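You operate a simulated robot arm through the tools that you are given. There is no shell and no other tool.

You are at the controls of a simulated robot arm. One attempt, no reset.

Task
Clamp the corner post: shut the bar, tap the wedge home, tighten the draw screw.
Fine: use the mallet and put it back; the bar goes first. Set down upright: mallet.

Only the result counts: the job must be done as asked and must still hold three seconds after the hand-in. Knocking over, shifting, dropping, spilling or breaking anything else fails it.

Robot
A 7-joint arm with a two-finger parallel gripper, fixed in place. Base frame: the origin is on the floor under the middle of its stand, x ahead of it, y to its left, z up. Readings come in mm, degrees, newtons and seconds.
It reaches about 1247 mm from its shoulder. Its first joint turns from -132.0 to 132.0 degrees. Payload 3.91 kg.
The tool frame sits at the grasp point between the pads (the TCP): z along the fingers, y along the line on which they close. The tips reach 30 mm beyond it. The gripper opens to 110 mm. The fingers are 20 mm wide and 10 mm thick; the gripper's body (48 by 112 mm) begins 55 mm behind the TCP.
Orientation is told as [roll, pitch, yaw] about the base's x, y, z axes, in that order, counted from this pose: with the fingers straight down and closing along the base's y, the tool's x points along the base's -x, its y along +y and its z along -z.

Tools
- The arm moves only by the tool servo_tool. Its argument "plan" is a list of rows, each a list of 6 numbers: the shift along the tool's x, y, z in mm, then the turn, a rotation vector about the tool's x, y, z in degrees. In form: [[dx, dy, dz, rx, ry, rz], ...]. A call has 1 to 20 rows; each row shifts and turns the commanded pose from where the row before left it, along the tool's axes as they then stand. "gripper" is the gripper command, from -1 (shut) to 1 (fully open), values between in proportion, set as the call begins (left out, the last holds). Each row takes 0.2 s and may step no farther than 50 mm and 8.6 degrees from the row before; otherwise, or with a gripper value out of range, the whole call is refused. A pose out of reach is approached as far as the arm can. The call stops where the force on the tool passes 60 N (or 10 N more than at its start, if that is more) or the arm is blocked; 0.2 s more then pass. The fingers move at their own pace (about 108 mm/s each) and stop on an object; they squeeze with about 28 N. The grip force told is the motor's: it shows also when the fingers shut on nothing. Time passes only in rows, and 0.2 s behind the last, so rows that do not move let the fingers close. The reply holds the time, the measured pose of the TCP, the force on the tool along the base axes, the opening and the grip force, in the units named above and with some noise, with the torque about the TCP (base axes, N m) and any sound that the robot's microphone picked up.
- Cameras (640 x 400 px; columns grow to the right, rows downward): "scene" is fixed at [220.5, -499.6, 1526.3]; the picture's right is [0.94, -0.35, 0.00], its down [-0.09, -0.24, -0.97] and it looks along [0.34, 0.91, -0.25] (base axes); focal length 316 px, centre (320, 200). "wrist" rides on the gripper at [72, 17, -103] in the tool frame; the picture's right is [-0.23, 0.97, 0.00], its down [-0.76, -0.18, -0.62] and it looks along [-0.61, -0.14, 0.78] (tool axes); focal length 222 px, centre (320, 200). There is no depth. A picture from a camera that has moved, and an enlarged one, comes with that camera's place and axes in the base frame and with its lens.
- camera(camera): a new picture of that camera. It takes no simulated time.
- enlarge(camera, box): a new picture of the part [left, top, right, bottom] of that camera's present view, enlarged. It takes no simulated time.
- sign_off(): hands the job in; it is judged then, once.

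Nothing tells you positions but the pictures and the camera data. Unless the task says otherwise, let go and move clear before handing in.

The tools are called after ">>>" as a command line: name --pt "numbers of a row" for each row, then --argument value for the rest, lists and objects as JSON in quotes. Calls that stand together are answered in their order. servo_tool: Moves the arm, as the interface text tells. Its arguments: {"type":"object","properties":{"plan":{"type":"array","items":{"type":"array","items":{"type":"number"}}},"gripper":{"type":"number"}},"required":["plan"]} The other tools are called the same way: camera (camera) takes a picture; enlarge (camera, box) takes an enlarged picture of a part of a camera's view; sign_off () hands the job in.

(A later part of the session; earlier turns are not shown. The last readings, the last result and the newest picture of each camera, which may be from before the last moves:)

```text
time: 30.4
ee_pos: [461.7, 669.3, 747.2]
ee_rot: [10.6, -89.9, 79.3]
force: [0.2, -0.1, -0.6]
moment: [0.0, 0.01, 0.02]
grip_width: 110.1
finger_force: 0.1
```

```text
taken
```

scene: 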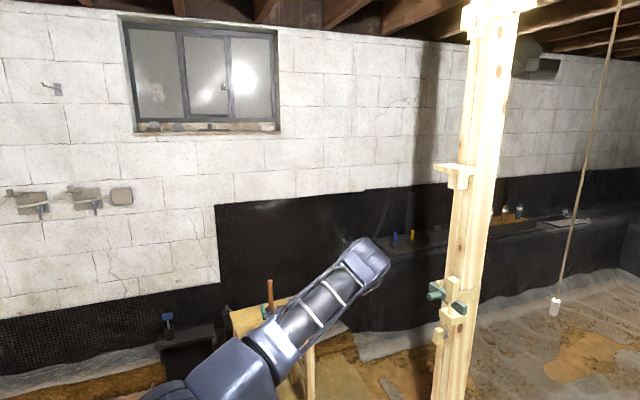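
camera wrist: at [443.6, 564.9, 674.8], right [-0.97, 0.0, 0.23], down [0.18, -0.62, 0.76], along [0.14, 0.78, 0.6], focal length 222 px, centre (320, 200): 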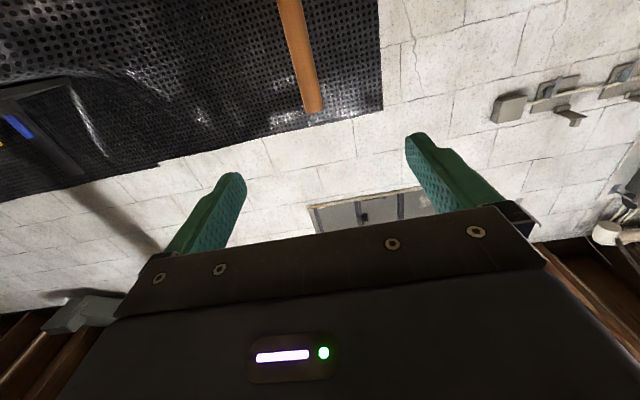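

The handle shows above the fingers in the wrist view; its top end appears lower than I expected, so I'll look closely before going in.

>>> enlarge --camera "wrist" --box '[240, 0, 400, 130]'

>>> enlarge --camera "scene" --box '[225, 260, 315, 340]'

```text
3.08 times, centred on (320, 65) of wrist
camera zoom: at [443.6, 564.9, 674.8], right [-0.97, 0.0, 0.23], down [0.18, -0.62, 0.76], along [0.14, 0.78, 0.6], focal length 684 px, centre (320, 615)
```

zoom: 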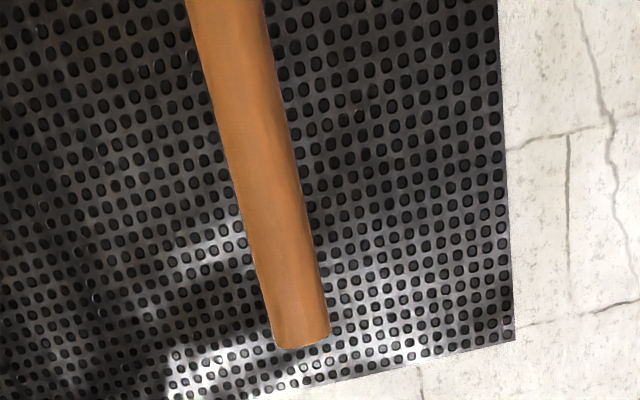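

```text
5.00 times, centred on (270, 300) of scene
camera zoom: at [220.5, -499.6, 1526.3], right [0.94, -0.35, 0.0], down [-0.09, -0.24, -0.97], along [0.34, 0.91, -0.25], focal length 1582 px, centre (570, -300)
```

zoom: 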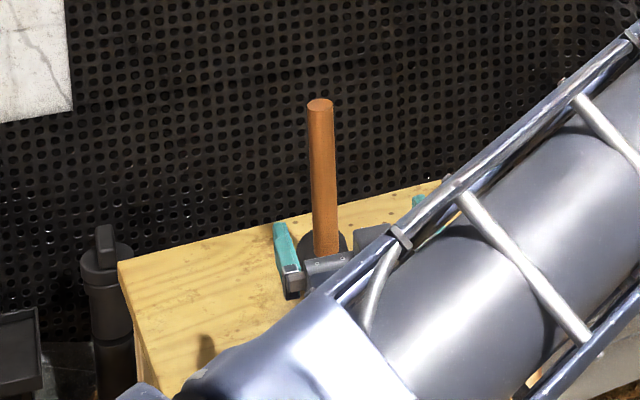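

Redoing the sums with more careful axes, I now place the handle at about (471, 860) with its top at z≈764 and the stool top near z≈560. I'll shift to x≈471, lower to z≈712 and approach partway, then check again.

>>> servo_tool --pt "17 -5 0 0 0 0" --pt "17 -4.5 0 0 0 0" --pt "0 0 30 0 0 0" --pt "0 0 30 0 0 0" --pt "0 0 30 0 0 0" --pt "0 0 0 0 0 0"

>>> camera --camera "wrist"

>>> enlarge --camera "scene" --box '[225, 260, 315, 340]'

```text
time: 31.8
ee_pos: [473.2, 760.2, 710.6]
ee_rot: [18.1, -89.9, 71.7]
force: [0.4, -0.2, 0.3]
moment: [-0.03, -0.03, 0.01]
grip_width: 109.9
finger_force: 0.2
```

```text
taken
camera wrist: at [454.2, 656.1, 639.5], right [-0.97, 0.0, 0.23], down [0.18, -0.62, 0.76], along [0.14, 0.78, 0.61], focal length 222 px, centre (320, 200)
```

wrist: 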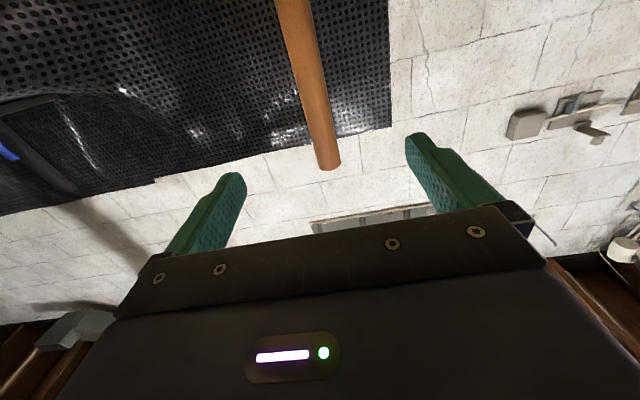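

```text
5.00 times, centred on (270, 300) of scene
camera zoom: at [220.5, -499.6, 1526.3], right [0.94, -0.35, 0.0], down [-0.09, -0.24, -0.97], along [0.34, 0.91, -0.25], focal length 1582 px, centre (570, -300)
```

zoom: 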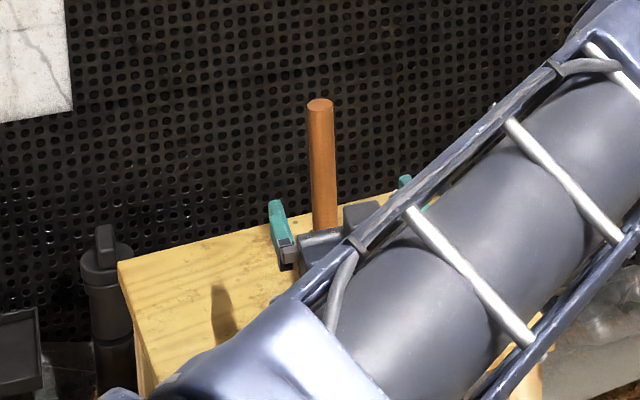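

Motion between the two wrist views gives the handle at about (474, 874), top z≈762, well centred between the fingers. I'll advance until the handle is at the grasp point.

>>> servo_tool --pt "2 0 28 0 0 0" --pt "2 0 28 0 0 0" --pt "2 0 28 0 0 0" --pt "0 0 28 0 0 0" --pt "0 0 0 0 0 0"

>>> camera --camera "wrist"

>>> enlarge --camera "scene" --box '[225, 260, 315, 340]'

```text
time: 33.0
ee_pos: [474.7, 871.7, 705.5]
ee_rot: [20.0, -89.9, 69.8]
force: [-1.5, -0.6, 0.4]
moment: [-0.04, -0.02, 0.0]
grip_width: 110.0
finger_force: 0.0
```

```text
taken
camera wrist: at [457.3, 766.9, 634.2], right [-0.97, 0.0, 0.23], down [0.18, -0.62, 0.76], along [0.14, 0.78, 0.61], focal length 222 px, centre (320, 200)
```

wrist: 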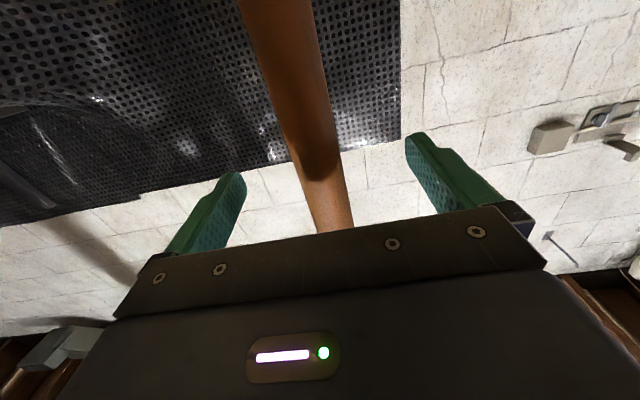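

```text
5.00 times, centred on (270, 300) of scene
camera zoom: at [220.5, -499.6, 1526.3], right [0.94, -0.35, 0.0], down [-0.09, -0.24, -0.97], along [0.34, 0.91, -0.25], focal length 1582 px, centre (570, -300)
```

zoom: 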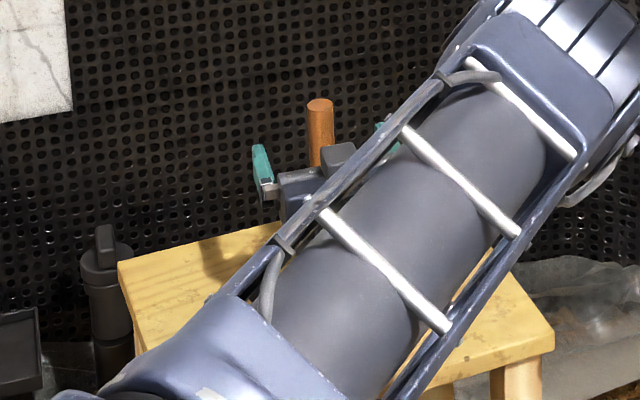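

The handle sits between the pads at the grasp point. Closing the gripper now without moving.

>>> servo_tool --pt "0 0 0 0 0 0" --pt "0 0 0 0 0 0" --pt "0 0 0 0 0 0" --pt "0 0 0 0 0 0" --gripper -1

>>> camera --camera "wrist"

>>> enlarge --camera "scene" --box '[225, 260, 315, 340]'

```text
time: 34.0
ee_pos: [475.7, 871.3, 705.8]
ee_rot: [23.0, -89.9, 66.7]
force: [-3.2, -0.1, 0.7]
moment: [-0.03, 0.42, 0.01]
grip_width: 24.7
finger_force: 27.9
```

```text
taken
camera wrist: at [457.0, 766.8, 634.4], right [-0.97, 0.0, 0.23], down [0.18, -0.62, 0.76], along [0.14, 0.78, 0.61], focal length 222 px, centre (320, 200)
```

wrist: 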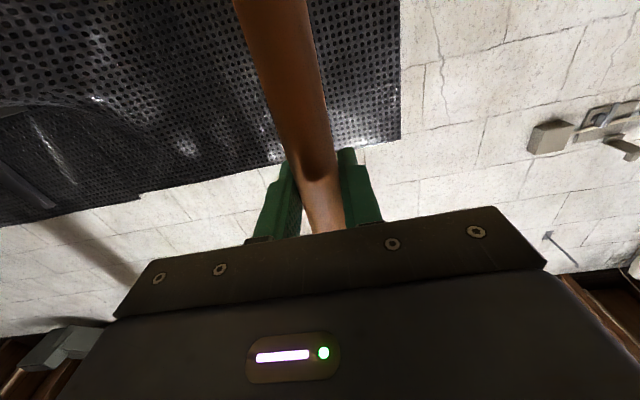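

```text
5.00 times, centred on (270, 300) of scene
camera zoom: at [220.5, -499.6, 1526.3], right [0.94, -0.35, 0.0], down [-0.09, -0.24, -0.97], along [0.34, 0.91, -0.25], focal length 1582 px, centre (570, -300)
```

zoom: 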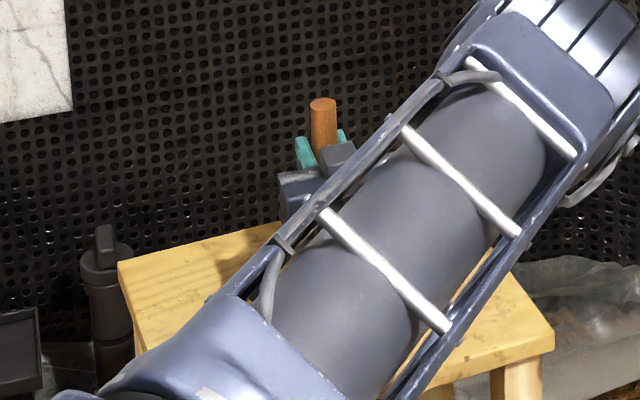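

The grip holds at 24.7 mm on the handle. I'll note this pose (476, 871, 706) for putting it back, and lift straight up.

>>> servo_tool --pt "-10 0 0 0 0 0" --pt "-20 0 0 0 0 0" --pt "-40 0 0 0 0 0" --pt "-40 0 0 0 0 0" --pt "0 0 0 0 0 0"

>>> camera --camera "wrist"

>>> camera --camera "scene"

```text
time: 35.2
ee_pos: [474.3, 874.5, 815.2]
ee_rot: [17.1, -89.9, 72.7]
force: [-0.1, -0.6, -4.6]
moment: [0.01, 0.03, -0.03]
grip_width: 24.5
finger_force: 28.1
```

```text
taken
camera wrist: at [456.3, 769.1, 743.8], right [-0.97, 0.0, 0.23], down [0.18, -0.62, 0.76], along [0.14, 0.78, 0.6], focal length 222 px, centre (320, 200)
```

wrist: 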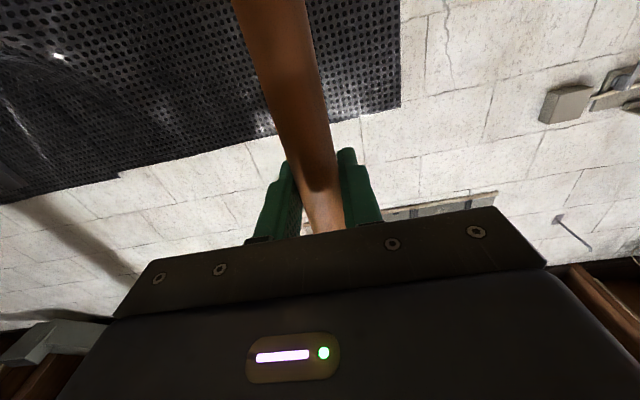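

```text
taken
```

scene: 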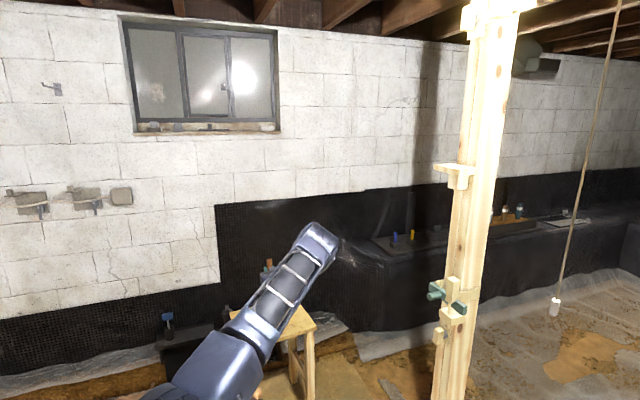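

The mallet hangs free with about 4.6 N weight. I'll raise it while drawing back from the stool.

>>> servo_tool --pt "-20 0 0 0 0 0" --pt "-35 0 -8 0 0 0" --pt "-35 0 -11 0 0 0" --pt "-35 0 -11 0 0 0" --pt "-35 0 -11 0 0 0" --pt "-35 0 -11 0 0 0" --pt "-35 0 -11 0 0 0" --pt "-35 0 -11 0 0 0" --pt "-35 0 -11 0 0 0" --pt "-35 0 -11 0 0 0" --pt "-35 0 -11 0 0 0" --pt "-35 0 -11 0 0 0" --pt "-20 0 -8 0 0 0" --pt "0 0 0 0 0 0"

>>> camera --camera "scene"

```text
time: 38.2
ee_pos: [474.0, 746.9, 1239.7]
ee_rot: [10.4, -90.0, 79.5]
force: [-1.2, 0.0, -4.1]
moment: [-0.01, 0.03, -0.01]
grip_width: 24.4
finger_force: 28.0
```

```text
taken
```

scene: 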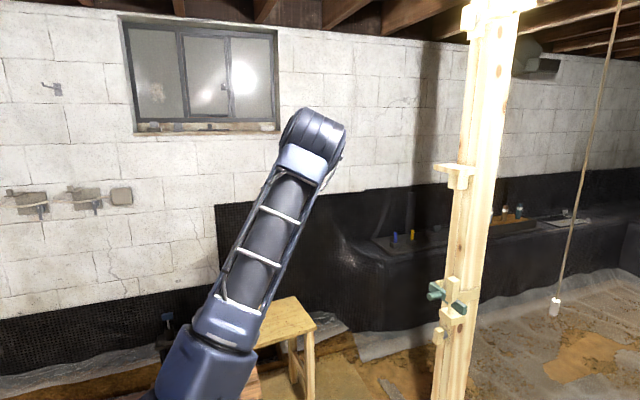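

The mallet is up at z≈1240. Now I'll swing around toward the post, turning the tool from +y to +x on the way, at moderate speed.

>>> servo_tool --pt "0 -10 -22.5 4.1 0 0" --pt "0 -11.6 -21.7 4.1 0 0" --pt "0 -13.1 -20.8 4.1 0 0" --pt "0 -14.6 -19.9 4.1 0 0" --pt "0 -15.9 -18.8 4.1 0 0" --pt "0 -17.2 -17.6 4.1 0 0" --pt "0 -18.5 -16.3 4.1 0 0" --pt "0 -19.6 -14.9 4.1 0 0" --pt "0 -20.6 -13.5 4.1 0 0" --pt "0 -21.5 -12 4.1 0 0" --pt "0 -22.3 -10.4 4.1 0 0"

>>> camera --camera "scene"

```text
time: 40.6
ee_pos: [580.3, 500.1, 1243.4]
ee_rot: [-23.8, -89.9, 68.5]
force: [0.3, 0.2, -4.7]
moment: [0.04, 0.0, 0.0]
grip_width: 24.2
finger_force: 28.0
```

```text
taken
```

scene: 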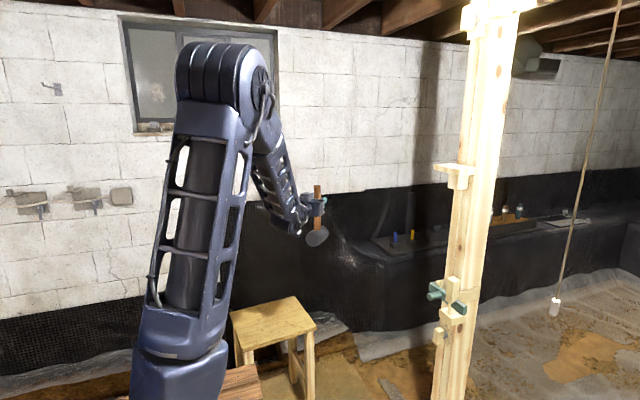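

The swing goes as planned and the mallet hangs upright in the grip. I'll continue with the second half of the turn.

>>> servo_tool --pt "0 -23 -8.8 4.1 0 0" --pt "0 -23.6 -7.1 4.1 0 0" --pt "0 -24 -5.4 4.1 0 0" --pt "0 -24.3 -3.7 4.1 0 0" --pt "0 -24.5 -1.9 4.1 0 0" --pt "0 -24.6 -0.2 4.1 0 0" --pt "0 -24.6 1.6 4.1 0 0" --pt "0 -24.4 3.3 4.1 0 0" --pt "0 -24.1 5.1 4.1 0 0" --pt "0 -23.7 6.8 4.1 0 0" --pt "0 -23.1 8.4 4 0 0" --pt "0 0 0 0 0 0"

>>> camera --camera "scene"

>>> camera --camera "wrist"

```text
time: 43.2
ee_pos: [691.0, 252.9, 1241.5]
ee_rot: [-70.0, -89.9, 69.6]
force: [0.7, 0.3, -3.5]
moment: [0.0, 0.0, 0.06]
grip_width: 24.5
finger_force: 28.1
```

```text
taken
```

scene: 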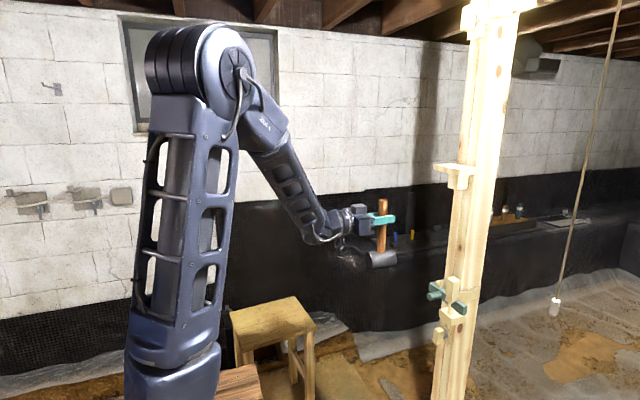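

```text
taken
camera wrist: at [587.1, 269.9, 1170.5], right [0.01, 0.97, 0.23], down [-0.62, -0.17, 0.76], along [0.78, -0.15, 0.61], focal length 222 px, centre (320, 200)
```

wrist: 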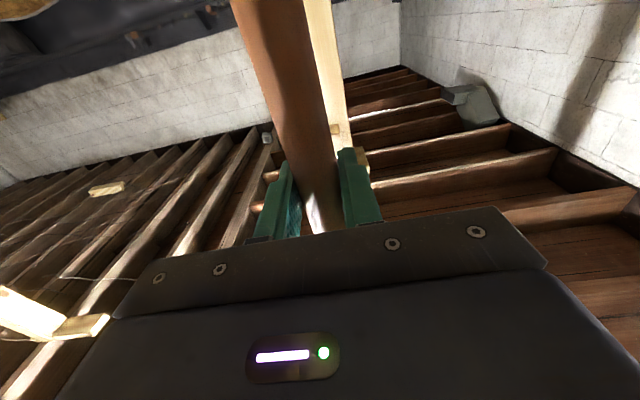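

The mallet now points down in front of the post with the tool level along +x. I'll check how it hangs and where the wedge is relative to it.

>>> enlarge --camera "scene" --box '[340, 170, 500, 340]'

>>> enlarge --camera "scene" --box '[340, 180, 420, 280]'

```text
2.35 times, centred on (420, 255) of scene
camera zoom: at [220.5, -499.6, 1526.3], right [0.94, -0.35, 0.0], down [-0.09, -0.24, -0.97], along [0.34, 0.91, -0.25], focal length 744 px, centre (85, 71)
```

zoom: 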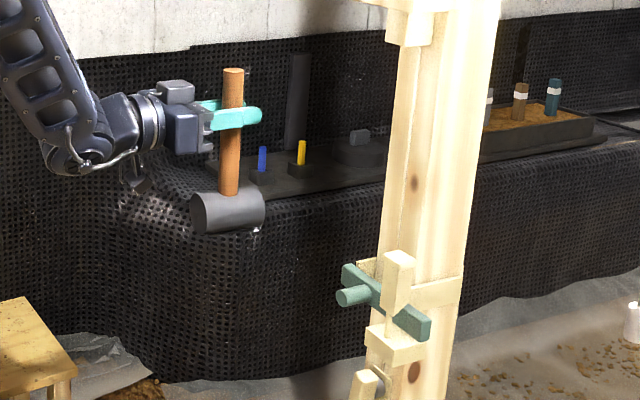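

```text
4.00 times, centred on (380, 230) of scene
camera zoom: at [220.5, -499.6, 1526.3], right [0.94, -0.35, 0.0], down [-0.09, -0.24, -0.97], along [0.34, 0.91, -0.25], focal length 1265 px, centre (80, 80)
```

zoom: 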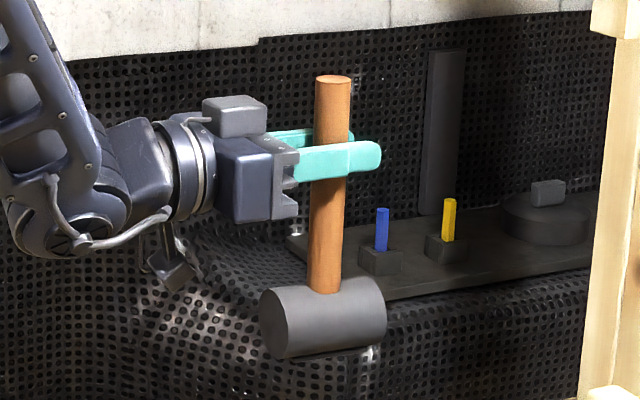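

The mallet hangs vertical; its head is about 95 mm long and 50 mm thick, with its underside 149 mm below the grasp point. The wedge is at about (898, 175) with its top near z≈1043. I'll carry the mallet over the wedge with some 30 mm to spare.

>>> servo_tool --pt "4 -13 30 0 0 0" --pt "4 -13 35 0 0 0" --pt "4 -13 35 0 0 0" --pt "4 -13 35 0 0 0" --pt "0 -13 36 0 0 0" --pt "0 -13 36 0 0 0" --pt "0 0 0 0 0 0"

>>> enlarge --camera "scene" --box '[395, 180, 495, 320]'

>>> camera --camera "wrist"

```text
time: 44.8
ee_pos: [897.7, 172.3, 1223.7]
ee_rot: [-71.5, -89.9, 71.2]
force: [0.6, -0.6, -4.6]
moment: [-0.02, 0.02, 0.02]
grip_width: 24.3
finger_force: 28.0
```

```text
2.86 times, centred on (445, 250) of scene
camera zoom: at [220.5, -499.6, 1526.3], right [0.94, -0.35, 0.0], down [-0.09, -0.24, -0.97], along [0.34, 0.91, -0.25], focal length 904 px, centre (-37, 57)
```

zoom: 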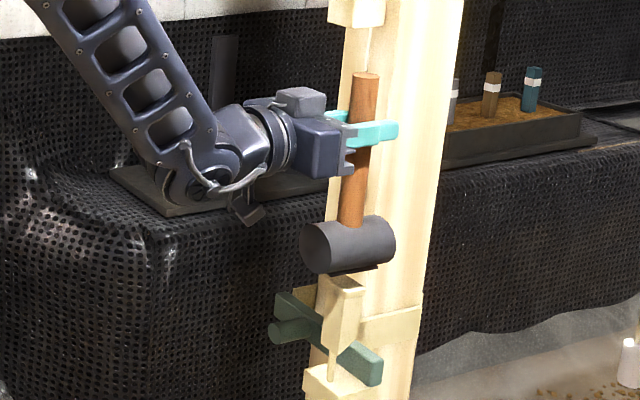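

```text
taken
camera wrist: at [794.2, 189.3, 1151.9], right [0.01, 0.97, 0.23], down [-0.62, -0.17, 0.76], along [0.78, -0.14, 0.61], focal length 222 px, centre (320, 200)
```

wrist: 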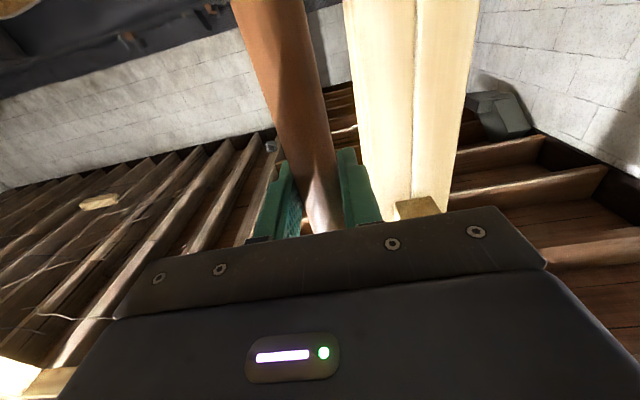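

The mallet is above the wedge. I'll shift 2.5 mm to +y, then come down gently to find the wedge top by feel.

>>> servo_tool --pt "8 2.5 0 0 0 0" --pt "8 0 0 0 0 0" --pt "4 0 0 0 0 0" --pt "3 0 0 0 0 0" --pt "3 0 0 0 0 0" --pt "2 0 0 0 0 0" --pt "0 0 0 0 0 0"

>>> enlarge --camera "scene" --box '[410, 230, 480, 320]'

```text
time: 46.4
ee_pos: [897.0, 175.7, 1196.8]
ee_rot: [-50.5, -89.8, 50.2]
force: [0.8, 0.0, -3.6]
moment: [-0.07, -0.11, -0.05]
grip_width: 24.4
finger_force: 27.8
```

```text
4.44 times, centred on (445, 275) of scene
camera zoom: at [220.5, -499.6, 1526.3], right [0.94, -0.35, 0.0], down [-0.09, -0.24, -0.97], along [0.34, 0.91, -0.25], focal length 1406 px, centre (-236, -133)
```

zoom: 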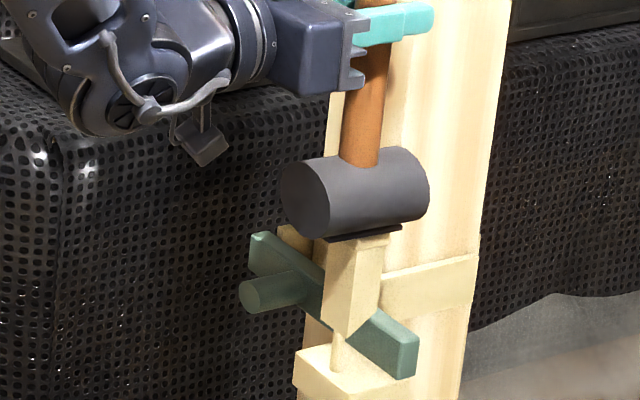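

The mallet's underside is right at the wedge top. A few more small steps to make contact.

>>> servo_tool --pt "2 0 0 0 0 0" --pt "2 0 0 0 0 0" --pt "2 0 0 0 0 0" --pt "2 0 0 0 0 0" --pt "0 0 0 0 0 0"

>>> enlarge --camera "scene" --box '[410, 230, 480, 320]'

```text
time: 47.6
ee_pos: [896.2, 176.7, 1188.3]
ee_rot: [-49.6, -89.7, 49.4]
force: [1.0, -0.2, -3.7]
moment: [0.02, -0.13, -0.02]
grip_width: 24.6
finger_force: 28.2
```

```text
4.44 times, centred on (445, 275) of scene
camera zoom: at [220.5, -499.6, 1526.3], right [0.94, -0.35, 0.0], down [-0.09, -0.24, -0.97], along [0.34, 0.91, -0.25], focal length 1406 px, centre (-236, -133)
```

zoom: 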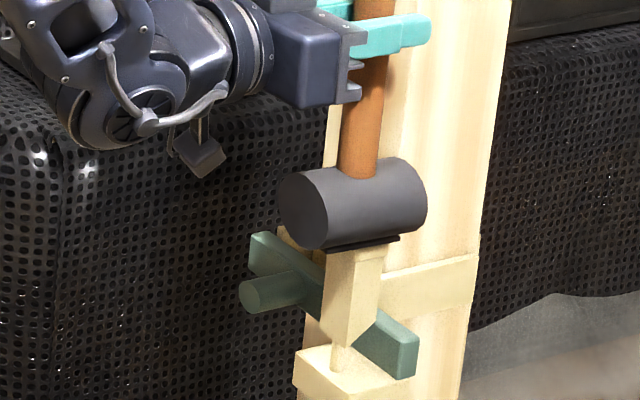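

Still no contact and the wedge hasn't moved. I'll go on in 2 mm steps.

>>> servo_tool --pt "2 0 0 0 0 0" --pt "2 0 0 0 0 0" --pt "2 0 0 0 0 0" --pt "0 0 0 0 0 0"

>>> enlarge --camera "scene" --box '[410, 230, 480, 320]'

```text
time: 48.6
ee_pos: [898.2, 175.4, 1183.0]
ee_rot: [-58.0, -89.8, 57.6]
force: [1.0, 0.1, -5.0]
moment: [0.02, 0.01, -0.02]
grip_width: 24.5
finger_force: 28.0
```

```text
4.44 times, centred on (445, 275) of scene
camera zoom: at [220.5, -499.6, 1526.3], right [0.94, -0.35, 0.0], down [-0.09, -0.24, -0.97], along [0.34, 0.91, -0.25], focal length 1406 px, centre (-236, -133)
```

zoom: 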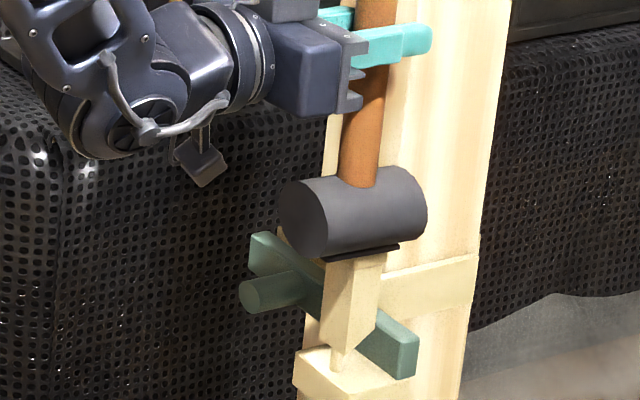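

Force still shows only the mallet's weight. I'll zoom in on the gap and on the wedge's exposed rod to see whether it is already moving.

>>> enlarge --camera "scene" --box '[425, 270, 475, 320]'

```text
8.00 times, centred on (450, 295) of scene
camera zoom: at [220.5, -499.6, 1526.3], right [0.94, -0.35, 0.0], down [-0.09, -0.24, -0.97], along [0.34, 0.91, -0.25], focal length 2530 px, centre (-720, -560)
```

zoom: 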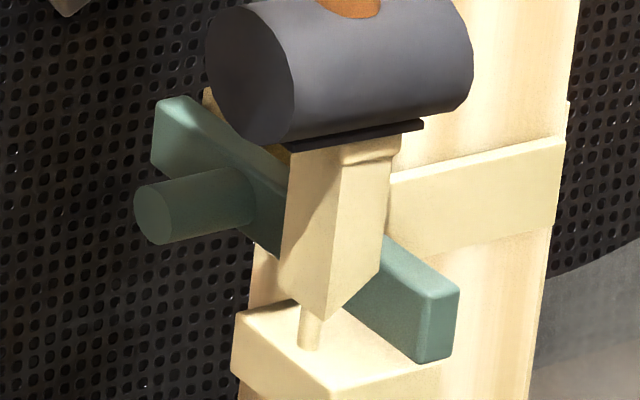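

Comparing zooms, the wedge has already been going down smoothly under the mallet (about 15 mm so far). I'll keep driving it in small steps until it seats.

>>> servo_tool --pt "3 0 0 0 0 0" --pt "3 0 0 0 0 0" --pt "3 0 0 0 0 0" --pt "0 0 0 0 0 0"

>>> enlarge --camera "scene" --box '[425, 270, 475, 320]'

```text
time: 49.6
ee_pos: [898.1, 175.3, 1174.0]
ee_rot: [-48.5, -89.8, 48.1]
force: [0.5, -0.3, -3.1]
moment: [-0.03, -0.24, 0.01]
grip_width: 24.6
finger_force: 27.7
```

```text
8.00 times, centred on (450, 295) of scene
camera zoom: at [220.5, -499.6, 1526.3], right [0.94, -0.35, 0.0], down [-0.09, -0.24, -0.97], along [0.34, 0.91, -0.25], focal length 2530 px, centre (-720, -560)
```

zoom: 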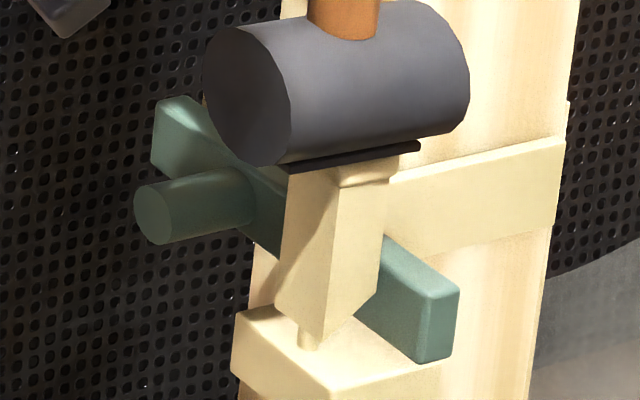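

The wedge keeps moving down with the mallet; only a little rod still shows. A few more millimetres to the seat.

>>> servo_tool --pt "3 0 0 0 0 0" --pt "2 0 0 0 0 0" --pt "2 0 0 0 0 0" --pt "2 0 0 0 0 0" --pt "0 0 0 0 0 0"

>>> enlarge --camera "scene" --box '[425, 270, 475, 320]'

```text
time: 50.8
ee_pos: [896.6, 174.7, 1167.7]
ee_rot: [-162.2, -89.8, 162.0]
force: [2.1, -0.4, 39.0]
moment: [0.0, -0.12, 0.0]
grip_width: 24.6
finger_force: 28.2
```

```text
8.00 times, centred on (450, 295) of scene
camera zoom: at [220.5, -499.6, 1526.3], right [0.94, -0.35, 0.0], down [-0.09, -0.24, -0.97], along [0.34, 0.91, -0.25], focal length 2530 px, centre (-720, -560)
```

zoom: 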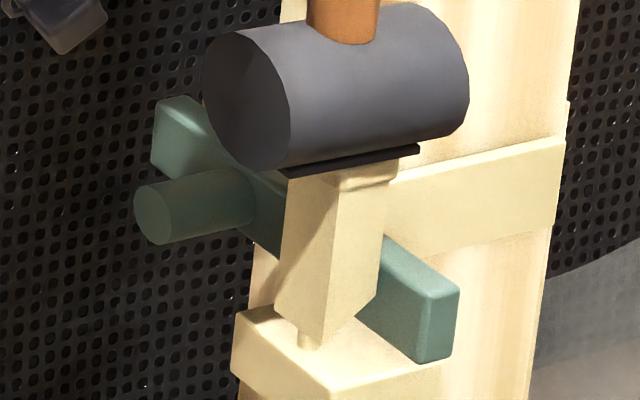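

The force jumped to 39 N and the wedge stopped, with a few millimetres of rod still showing; the handle also seems to have slipped a little in the grip. I'll lift the mallet and look at where the wedge stands.

>>> servo_tool --pt "-10 0 0 0 0 0" --pt "-15 0 0 0 0 0" --pt "-15 0 0 0 0 0" --pt "0 0 0 0 0 0"

>>> enlarge --camera "scene" --box '[425, 270, 475, 320]'

>>> enlarge --camera "scene" --box '[410, 210, 480, 300]'

```text
time: 51.8
ee_pos: [898.0, 177.0, 1206.2]
ee_rot: [-54.8, -89.8, 54.4]
force: [0.5, 0.3, -4.0]
moment: [0.01, 0.01, 0.01]
grip_width: 24.2
finger_force: 28.2
```

```text
8.00 times, centred on (450, 295) of scene
camera zoom: at [220.5, -499.6, 1526.3], right [0.94, -0.35, 0.0], down [-0.09, -0.24, -0.97], along [0.34, 0.91, -0.25], focal length 2530 px, centre (-720, -560)
```

zoom: 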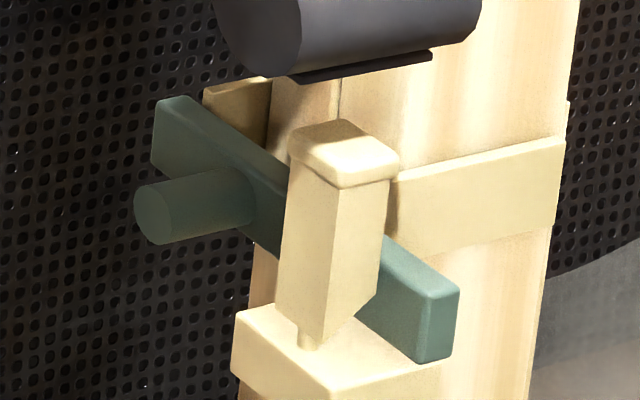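

```text
4.44 times, centred on (445, 255) of scene
camera zoom: at [220.5, -499.6, 1526.3], right [0.94, -0.35, 0.0], down [-0.09, -0.24, -0.97], along [0.34, 0.91, -0.25], focal length 1406 px, centre (-236, -44)
```

zoom: 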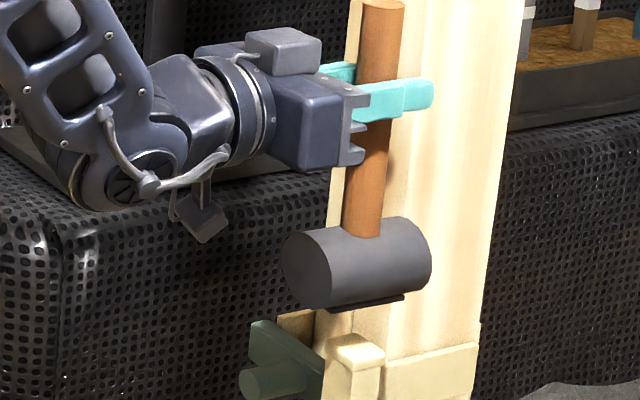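

The wedge holds its place in front of the shut bar. I'll now give it an actual tap with a brisker stroke and see whether it goes further.

>>> servo_tool --pt "20 0 0 0 0 0" --pt "26 0 0 0 0 0" --pt "-10 0 0 0 0 0" --pt "-26 0 0 0 0 0" --pt "0 0 0 0 0 0"

>>> enlarge --camera "scene" --box '[425, 270, 475, 320]'

```text
time: 53.0
ee_pos: [897.5, 176.2, 1195.6]
ee_rot: [-58.2, -89.8, 57.9]
force: [0.8, 0.1, -4.9]
moment: [0.01, 0.02, -0.01]
grip_width: 24.4
finger_force: 27.2
```

```text
8.00 times, centred on (450, 295) of scene
camera zoom: at [220.5, -499.6, 1526.3], right [0.94, -0.35, 0.0], down [-0.09, -0.24, -0.97], along [0.34, 0.91, -0.25], focal length 2530 px, centre (-720, -560)
```

zoom: 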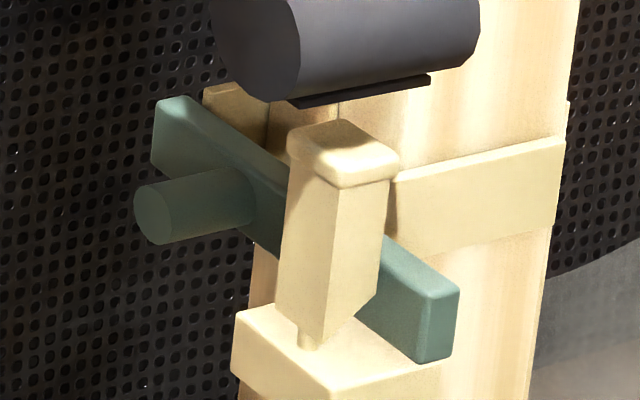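

No visible change from that tap, and it may barely have touched. I'll try one firmer tap from a bit higher.

>>> servo_tool --pt "-20 0 0 0 0 0" --pt "0 0 0 0 0 0" --pt "25 0 0 0 0 0" --pt "40 0 0 0 0 0" --pt "0 0 0 0 0 0"

>>> enlarge --camera "scene" --box '[425, 270, 475, 320]'

```text
time: 54.2
ee_pos: [895.5, 176.4, 1152.3]
ee_rot: [-173.3, -89.7, 173.0]
force: [2.9, -0.5, 39.4]
moment: [0.03, -0.21, 0.0]
grip_width: 24.8
finger_force: 28.2
```

```text
8.00 times, centred on (450, 295) of scene
camera zoom: at [220.5, -499.6, 1526.3], right [0.94, -0.35, 0.0], down [-0.09, -0.24, -0.97], along [0.34, 0.91, -0.25], focal length 2530 px, centre (-720, -560)
```

zoom: 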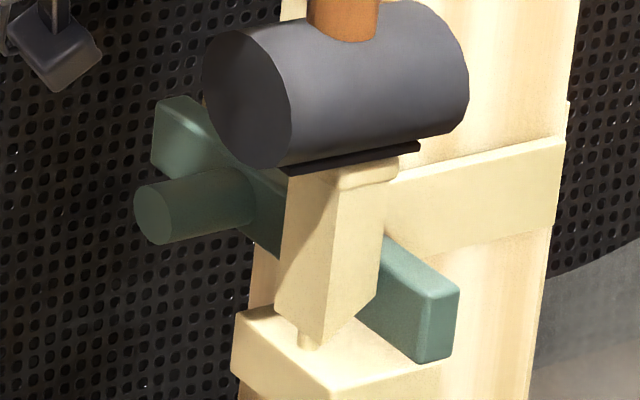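

The wedge didn't budge under 40 N and the handle slipped up in the grip instead, so the wedge is against its stop. I'll lift off, back away, and inspect before returning the mallet.

>>> servo_tool --pt "-10 0 0 0 0 0" --pt "-15 0 0 0 0 0" --pt "-20 0 0 0 0 0" --pt "0 0 -30 0 0 0" --pt "0 5 -35 0 0 0" --pt "0 10 -35 0 0 0" --pt "-10 15 -35 0 0 0" --pt "-20 20 -30 0 0 0" --pt "-20 20 -30 0 0 0" --pt "0 0 0 0 0 0"

>>> enlarge --camera "scene" --box '[425, 270, 475, 320]'

>>> enlarge --camera "scene" --box '[340, 180, 420, 280]'

```text
time: 56.4
ee_pos: [704.1, 248.1, 1245.9]
ee_rot: [-67.5, -89.9, 67.3]
force: [0.2, -0.5, -5.2]
moment: [-0.01, 0.03, 0.02]
grip_width: 24.6
finger_force: 27.5
```

```text
8.00 times, centred on (450, 295) of scene
camera zoom: at [220.5, -499.6, 1526.3], right [0.94, -0.35, 0.0], down [-0.09, -0.24, -0.97], along [0.34, 0.91, -0.25], focal length 2530 px, centre (-720, -560)
```

zoom: 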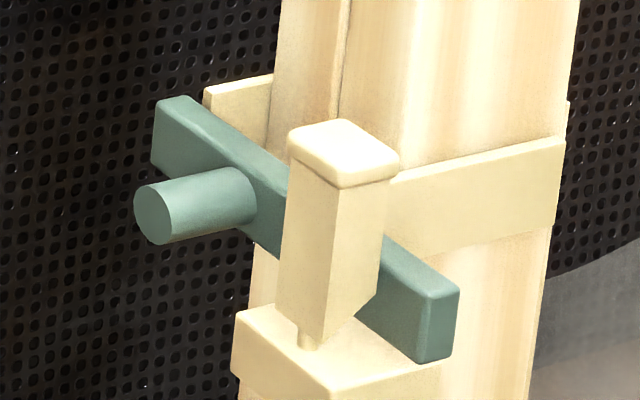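

```text
4.00 times, centred on (380, 230) of scene
camera zoom: at [220.5, -499.6, 1526.3], right [0.94, -0.35, 0.0], down [-0.09, -0.24, -0.97], along [0.34, 0.91, -0.25], focal length 1265 px, centre (80, 80)
```

zoom: 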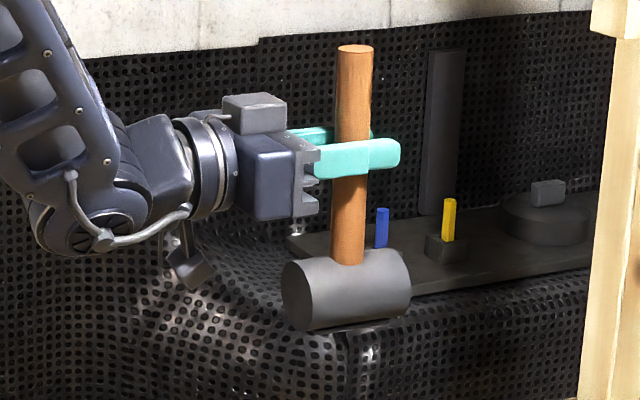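

The wedge holds home in front of the bar, and the mallet still hangs upright, now about 16 mm higher in the grip. I'll swing back toward the stool, turning the tool back to +y.

>>> servo_tool --pt "0 22.5 -10 -4.1 0 0" --pt "0 23.2 -8.4 -4.1 0 0" --pt "0 23.7 -6.7 -4.1 0 0" --pt "0 24.1 -5 -4.1 0 0" --pt "0 24.4 -3.2 -4.1 0 0" --pt "0 24.6 -1.5 -4.1 0 0" --pt "0 24.6 0.3 -4.1 0 0" --pt "0 24.5 2 -4.1 0 0" --pt "0 24.3 3.8 -4.1 0 0" --pt "0 24 5.5 -4.1 0 0" --pt "0 23.5 7.2 -4.1 0 0"

>>> servo_tool --pt "0 23 8.9 -4.1 0 0" --pt "0 22.3 10.5 -4.1 0 0" --pt "0 21.5 12.1 -4.1 0 0" --pt "0 20.5 13.6 -4.1 0 0" --pt "0 19.5 15 -4.1 0 0" --pt "0 18.4 16.4 -4.1 0 0" --pt "0 17.2 17.6 -4.1 0 0" --pt "0 15.9 18.8 -4.1 0 0" --pt "0 14.5 19.9 -4.1 0 0" --pt "0 13 20.9 -4.1 0 0" --pt "0 11.5 21.8 -4 0 0" --pt "0 0 0 0 0 0"

>>> camera --camera "scene"

>>> camera --camera "wrist"

```text
time: 58.8
ee_pos: [592.4, 494.2, 1248.0]
ee_rot: [-36.9, -89.9, 81.8]
force: [0.4, 0.1, -4.9]
moment: [-0.04, 0.05, 0.01]
grip_width: 24.5
finger_force: 28.1
```

```text
time: 61.4
ee_pos: [485.6, 744.7, 1245.0]
ee_rot: [6.9, -90.0, 82.9]
force: [0.7, 0.1, -4.6]
moment: [0.01, 0.02, 0.02]
grip_width: 24.4
finger_force: 28.1
```

```text
taken
```

scene: 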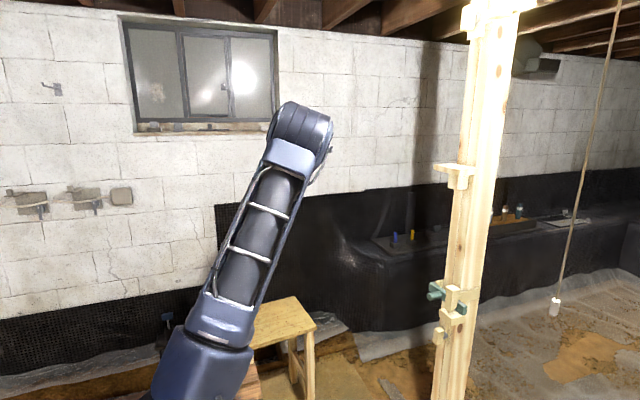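

```text
taken
camera wrist: at [467.7, 639.9, 1173.2], right [-0.97, 0.0, 0.23], down [0.18, -0.62, 0.76], along [0.14, 0.78, 0.6], focal length 222 px, centre (320, 200)
```

wrist: 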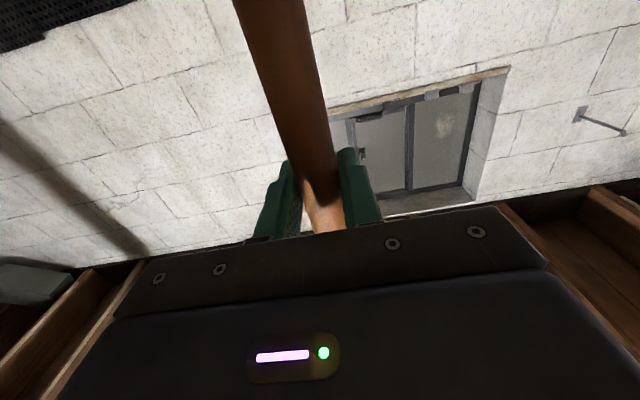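

The tool is back to facing +y at (486, 745). I'll move over the stool and descend to about 110 mm above the set-down height.

>>> servo_tool --pt "20 1 8 0 0 0" --pt "35 1 10 0 0 0" --pt "35 1 10 0 0 0" --pt "35 1 11 0 0 0" --pt "35 1 11 0 0 0" --pt "35 1 11 0 0 0" --pt "35 1 11 0 0 0" --pt "35 1 11 0 0 0" --pt "35 1 11 0 0 0" --pt "35 1 11 0 0 0" --pt "35 1 11 0 0 0" --pt "35 0 11 0 0 0" --pt "25 0 0 0 0 0" --pt "0 0 0 0 0 0"

>>> camera --camera "scene"

>>> enlarge --camera "scene" --box '[225, 240, 315, 340]'

```text
time: 64.4
ee_pos: [472.9, 868.8, 813.0]
ee_rot: [9.7, -89.9, 80.2]
force: [0.0, 0.4, -4.1]
moment: [-0.01, 0.01, 0.03]
grip_width: 24.5
finger_force: 27.8
```

```text
taken
```

scene: 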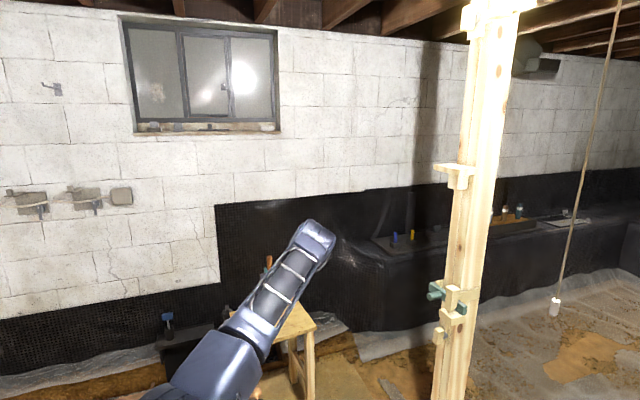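

```text
4.00 times, centred on (270, 290) of scene
camera zoom: at [220.5, -499.6, 1526.3], right [0.94, -0.35, 0.0], down [-0.09, -0.24, -0.97], along [0.34, 0.91, -0.25], focal length 1265 px, centre (520, -160)
```

zoom: 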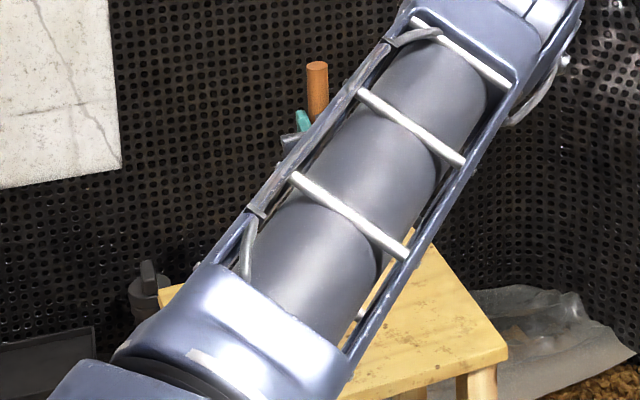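

The mallet is over its place. I'll correct a couple of millimetres and lower to just above the stool top.

>>> servo_tool --pt "25 -1.5 3 0 0 0" --pt "25 0 0 0 0 0" --pt "25 0 0 0 0 0" --pt "20 0 0 0 0 0" --pt "10 0 0 0 0 0" --pt "4 0 0 0 0 0" --pt "0 0 0 0 0 0"

>>> servo_tool --pt "2 0 0 0 0 0" --pt "2 0 0 0 0 0" --pt "2 0 0 0 0 0" --pt "0 0 0 0 0 0"

```text
time: 66.0
ee_pos: [475.9, 872.3, 706.8]
ee_rot: [18.7, -89.9, 71.1]
force: [-0.1, -0.2, -4.1]
moment: [-0.03, -0.02, -0.03]
grip_width: 24.5
finger_force: 28.6
```

```text
time: 67.0
ee_pos: [475.8, 871.3, 699.5]
ee_rot: [15.1, -89.9, 74.8]
force: [0.7, 0.1, -5.0]
moment: [-0.01, -0.03, -0.02]
grip_width: 24.4
finger_force: 27.7
```

The position is right and the full weight still hangs from the grip. I'll keep lowering in small steps until the weight comes off.

>>> servo_tool --pt "1.5 0 0 0 0 0" --pt "1.5 0 0 0 0 0" --pt "1.5 0 0 0 0 0" --pt "0 0 0 0 0 0"

>>> enlarge --camera "scene" --box '[225, 260, 315, 340]'

```text
time: 68.0
ee_pos: [476.3, 872.2, 696.3]
ee_rot: [10.9, -89.9, 79.0]
force: [-0.5, 0.3, -4.3]
moment: [0.0, 0.01, 0.0]
grip_width: 24.7
finger_force: 27.8
```

```text
5.00 times, centred on (270, 300) of scene
camera zoom: at [220.5, -499.6, 1526.3], right [0.94, -0.35, 0.0], down [-0.09, -0.24, -0.97], along [0.34, 0.91, -0.25], focal length 1582 px, centre (570, -300)
```

zoom: 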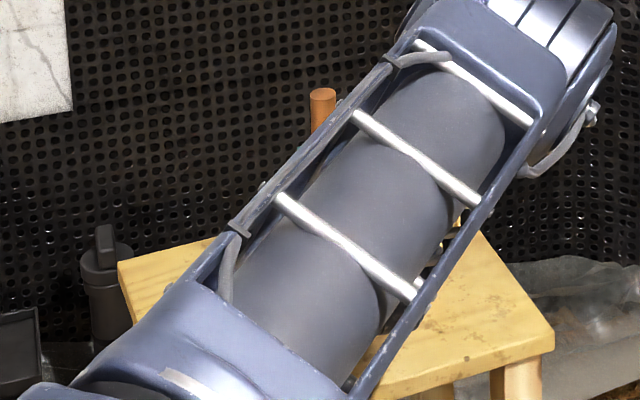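

The handle's top is about 9 mm higher than when it stood on the stool, so contact should come near z≈688. I'll continue slowly.

>>> servo_tool --pt "1.5 0 0 0 0 0" --pt "1.5 0 0 0 0 0" --pt "1.5 0 0 0 0 0" --pt "1 0 0 0 0 0" --pt "0 0 0 0 0 0"

>>> servo_tool --pt "1 0 0 0 0 0" --pt "1 0 0 0 0 0" --pt "0 0 0 0 0 0"

```text
time: 69.2
ee_pos: [476.6, 872.6, 688.8]
ee_rot: [13.1, -89.9, 76.7]
force: [-0.5, -0.2, -4.6]
moment: [-0.03, -0.01, 0.01]
grip_width: 24.8
finger_force: 28.0
```

```text
time: 70.0
ee_pos: [477.3, 872.1, 687.1]
ee_rot: [13.5, -89.8, 76.2]
force: [0.1, 0.1, -4.6]
moment: [-0.01, -0.01, 0.0]
grip_width: 24.8
finger_force: 28.1
```

Still hanging free. A few more 1 mm steps.

>>> servo_tool --pt "1 0 0 0 0 0" --pt "1 0 0 0 0 0" --pt "0 0 0 0 0 0"

>>> enlarge --camera "scene" --box '[225, 260, 315, 340]'

```text
time: 70.8
ee_pos: [475.7, 871.6, 686.3]
ee_rot: [9.2, -89.9, 80.6]
force: [1.0, -1.4, 2.4]
moment: [-0.47, -0.07, 0.02]
grip_width: 24.4
finger_force: 28.0
```

```text
5.00 times, centred on (270, 300) of scene
camera zoom: at [220.5, -499.6, 1526.3], right [0.94, -0.35, 0.0], down [-0.09, -0.24, -0.97], along [0.34, 0.91, -0.25], focal length 1582 px, centre (570, -300)
```

zoom: 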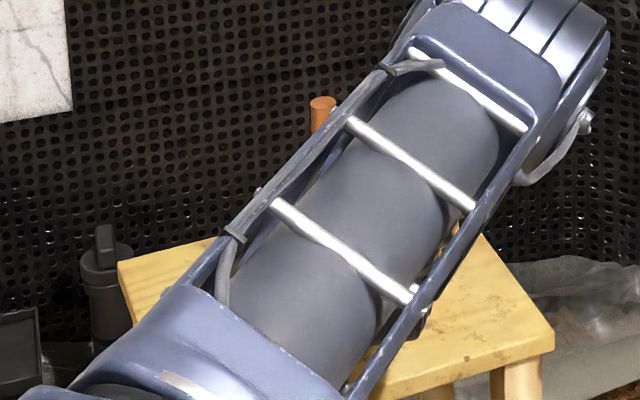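

The weight is off: the mallet stands on the stool. I'll open the fingers.

>>> servo_tool --pt "0 0 0 0 0 0" --pt "0 0 0 0 0 0" --pt "0 0 0 0 0 0" --pt "0 0 0 0 0 0" --gripper 0.6

>>> camera --camera "wrist"

>>> enlarge --camera "scene" --box '[225, 260, 315, 340]'

```text
time: 71.8
ee_pos: [477.2, 871.9, 684.9]
ee_rot: [13.3, -90.0, 76.6]
force: [-0.9, 0.1, 0.8]
moment: [0.0, -0.02, -0.03]
grip_width: 87.9
finger_force: 0.1
```

```text
taken
camera wrist: at [458.1, 767.4, 613.5], right [-0.97, 0.0, 0.23], down [0.18, -0.62, 0.76], along [0.14, 0.78, 0.61], focal length 222 px, centre (320, 200)
```

wrist: 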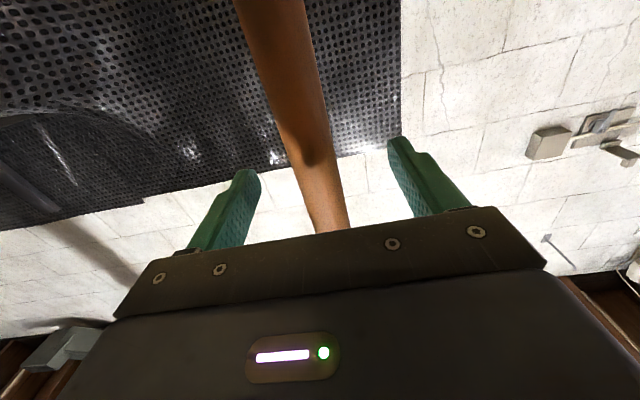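

```text
5.00 times, centred on (270, 300) of scene
camera zoom: at [220.5, -499.6, 1526.3], right [0.94, -0.35, 0.0], down [-0.09, -0.24, -0.97], along [0.34, 0.91, -0.25], focal length 1582 px, centre (570, -300)
```

zoom: 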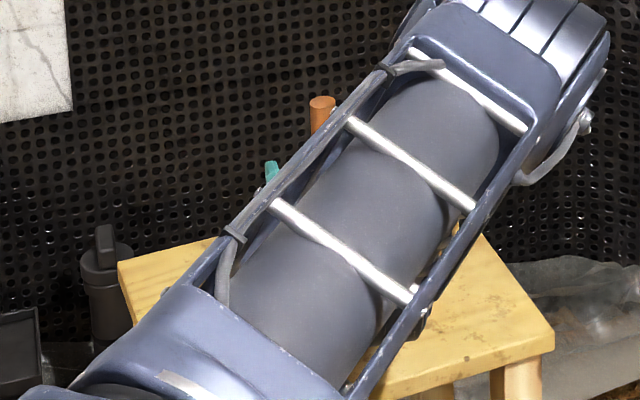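

The mallet stands by itself, upright, with the fingers clear on both sides. I'll back straight out along -y and then rise.

>>> servo_tool --pt "0 0 -15 0 0 0" --pt "0 0 -25 0 0 0" --pt "0 0 -35 0 0 0" --pt "0 0 -40 0 0 0" --pt "0 0 -40 0 0 0" --pt "-40 0 -20 0 0 0" --pt "-45 0 0 0 0 0" --pt "-45 0 0 0 0 0" --pt "-45 0 0 0 0 0" --pt "-45 0 0 0 0 0" --pt "-45 0 0 0 0 0"

>>> camera --camera "scene"

>>> enlarge --camera "scene" --box '[225, 260, 315, 340]'

```text
time: 74.2
ee_pos: [475.3, 698.0, 951.3]
ee_rot: [25.2, -89.8, 64.5]
force: [0.2, 0.2, 0.0]
moment: [0.0, 0.01, 0.01]
grip_width: 87.9
finger_force: 0.1
```

```text
taken
```

scene: 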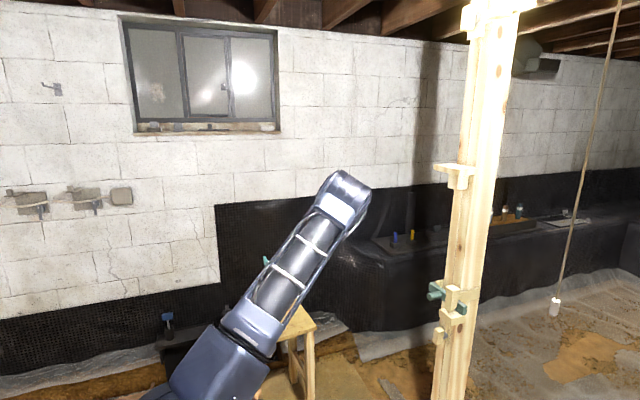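

```text
5.00 times, centred on (270, 300) of scene
camera zoom: at [220.5, -499.6, 1526.3], right [0.94, -0.35, 0.0], down [-0.09, -0.24, -0.97], along [0.34, 0.91, -0.25], focal length 1582 px, centre (570, -300)
```

zoom: 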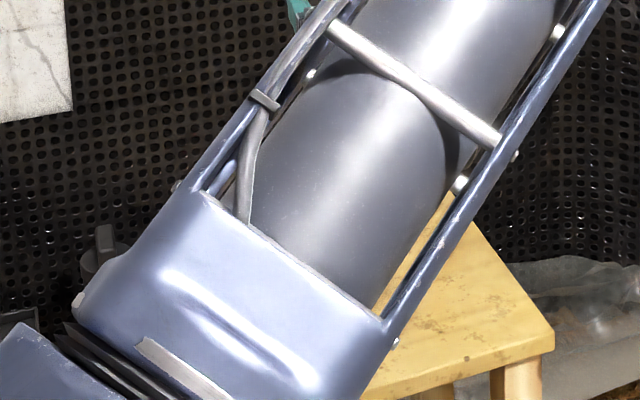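

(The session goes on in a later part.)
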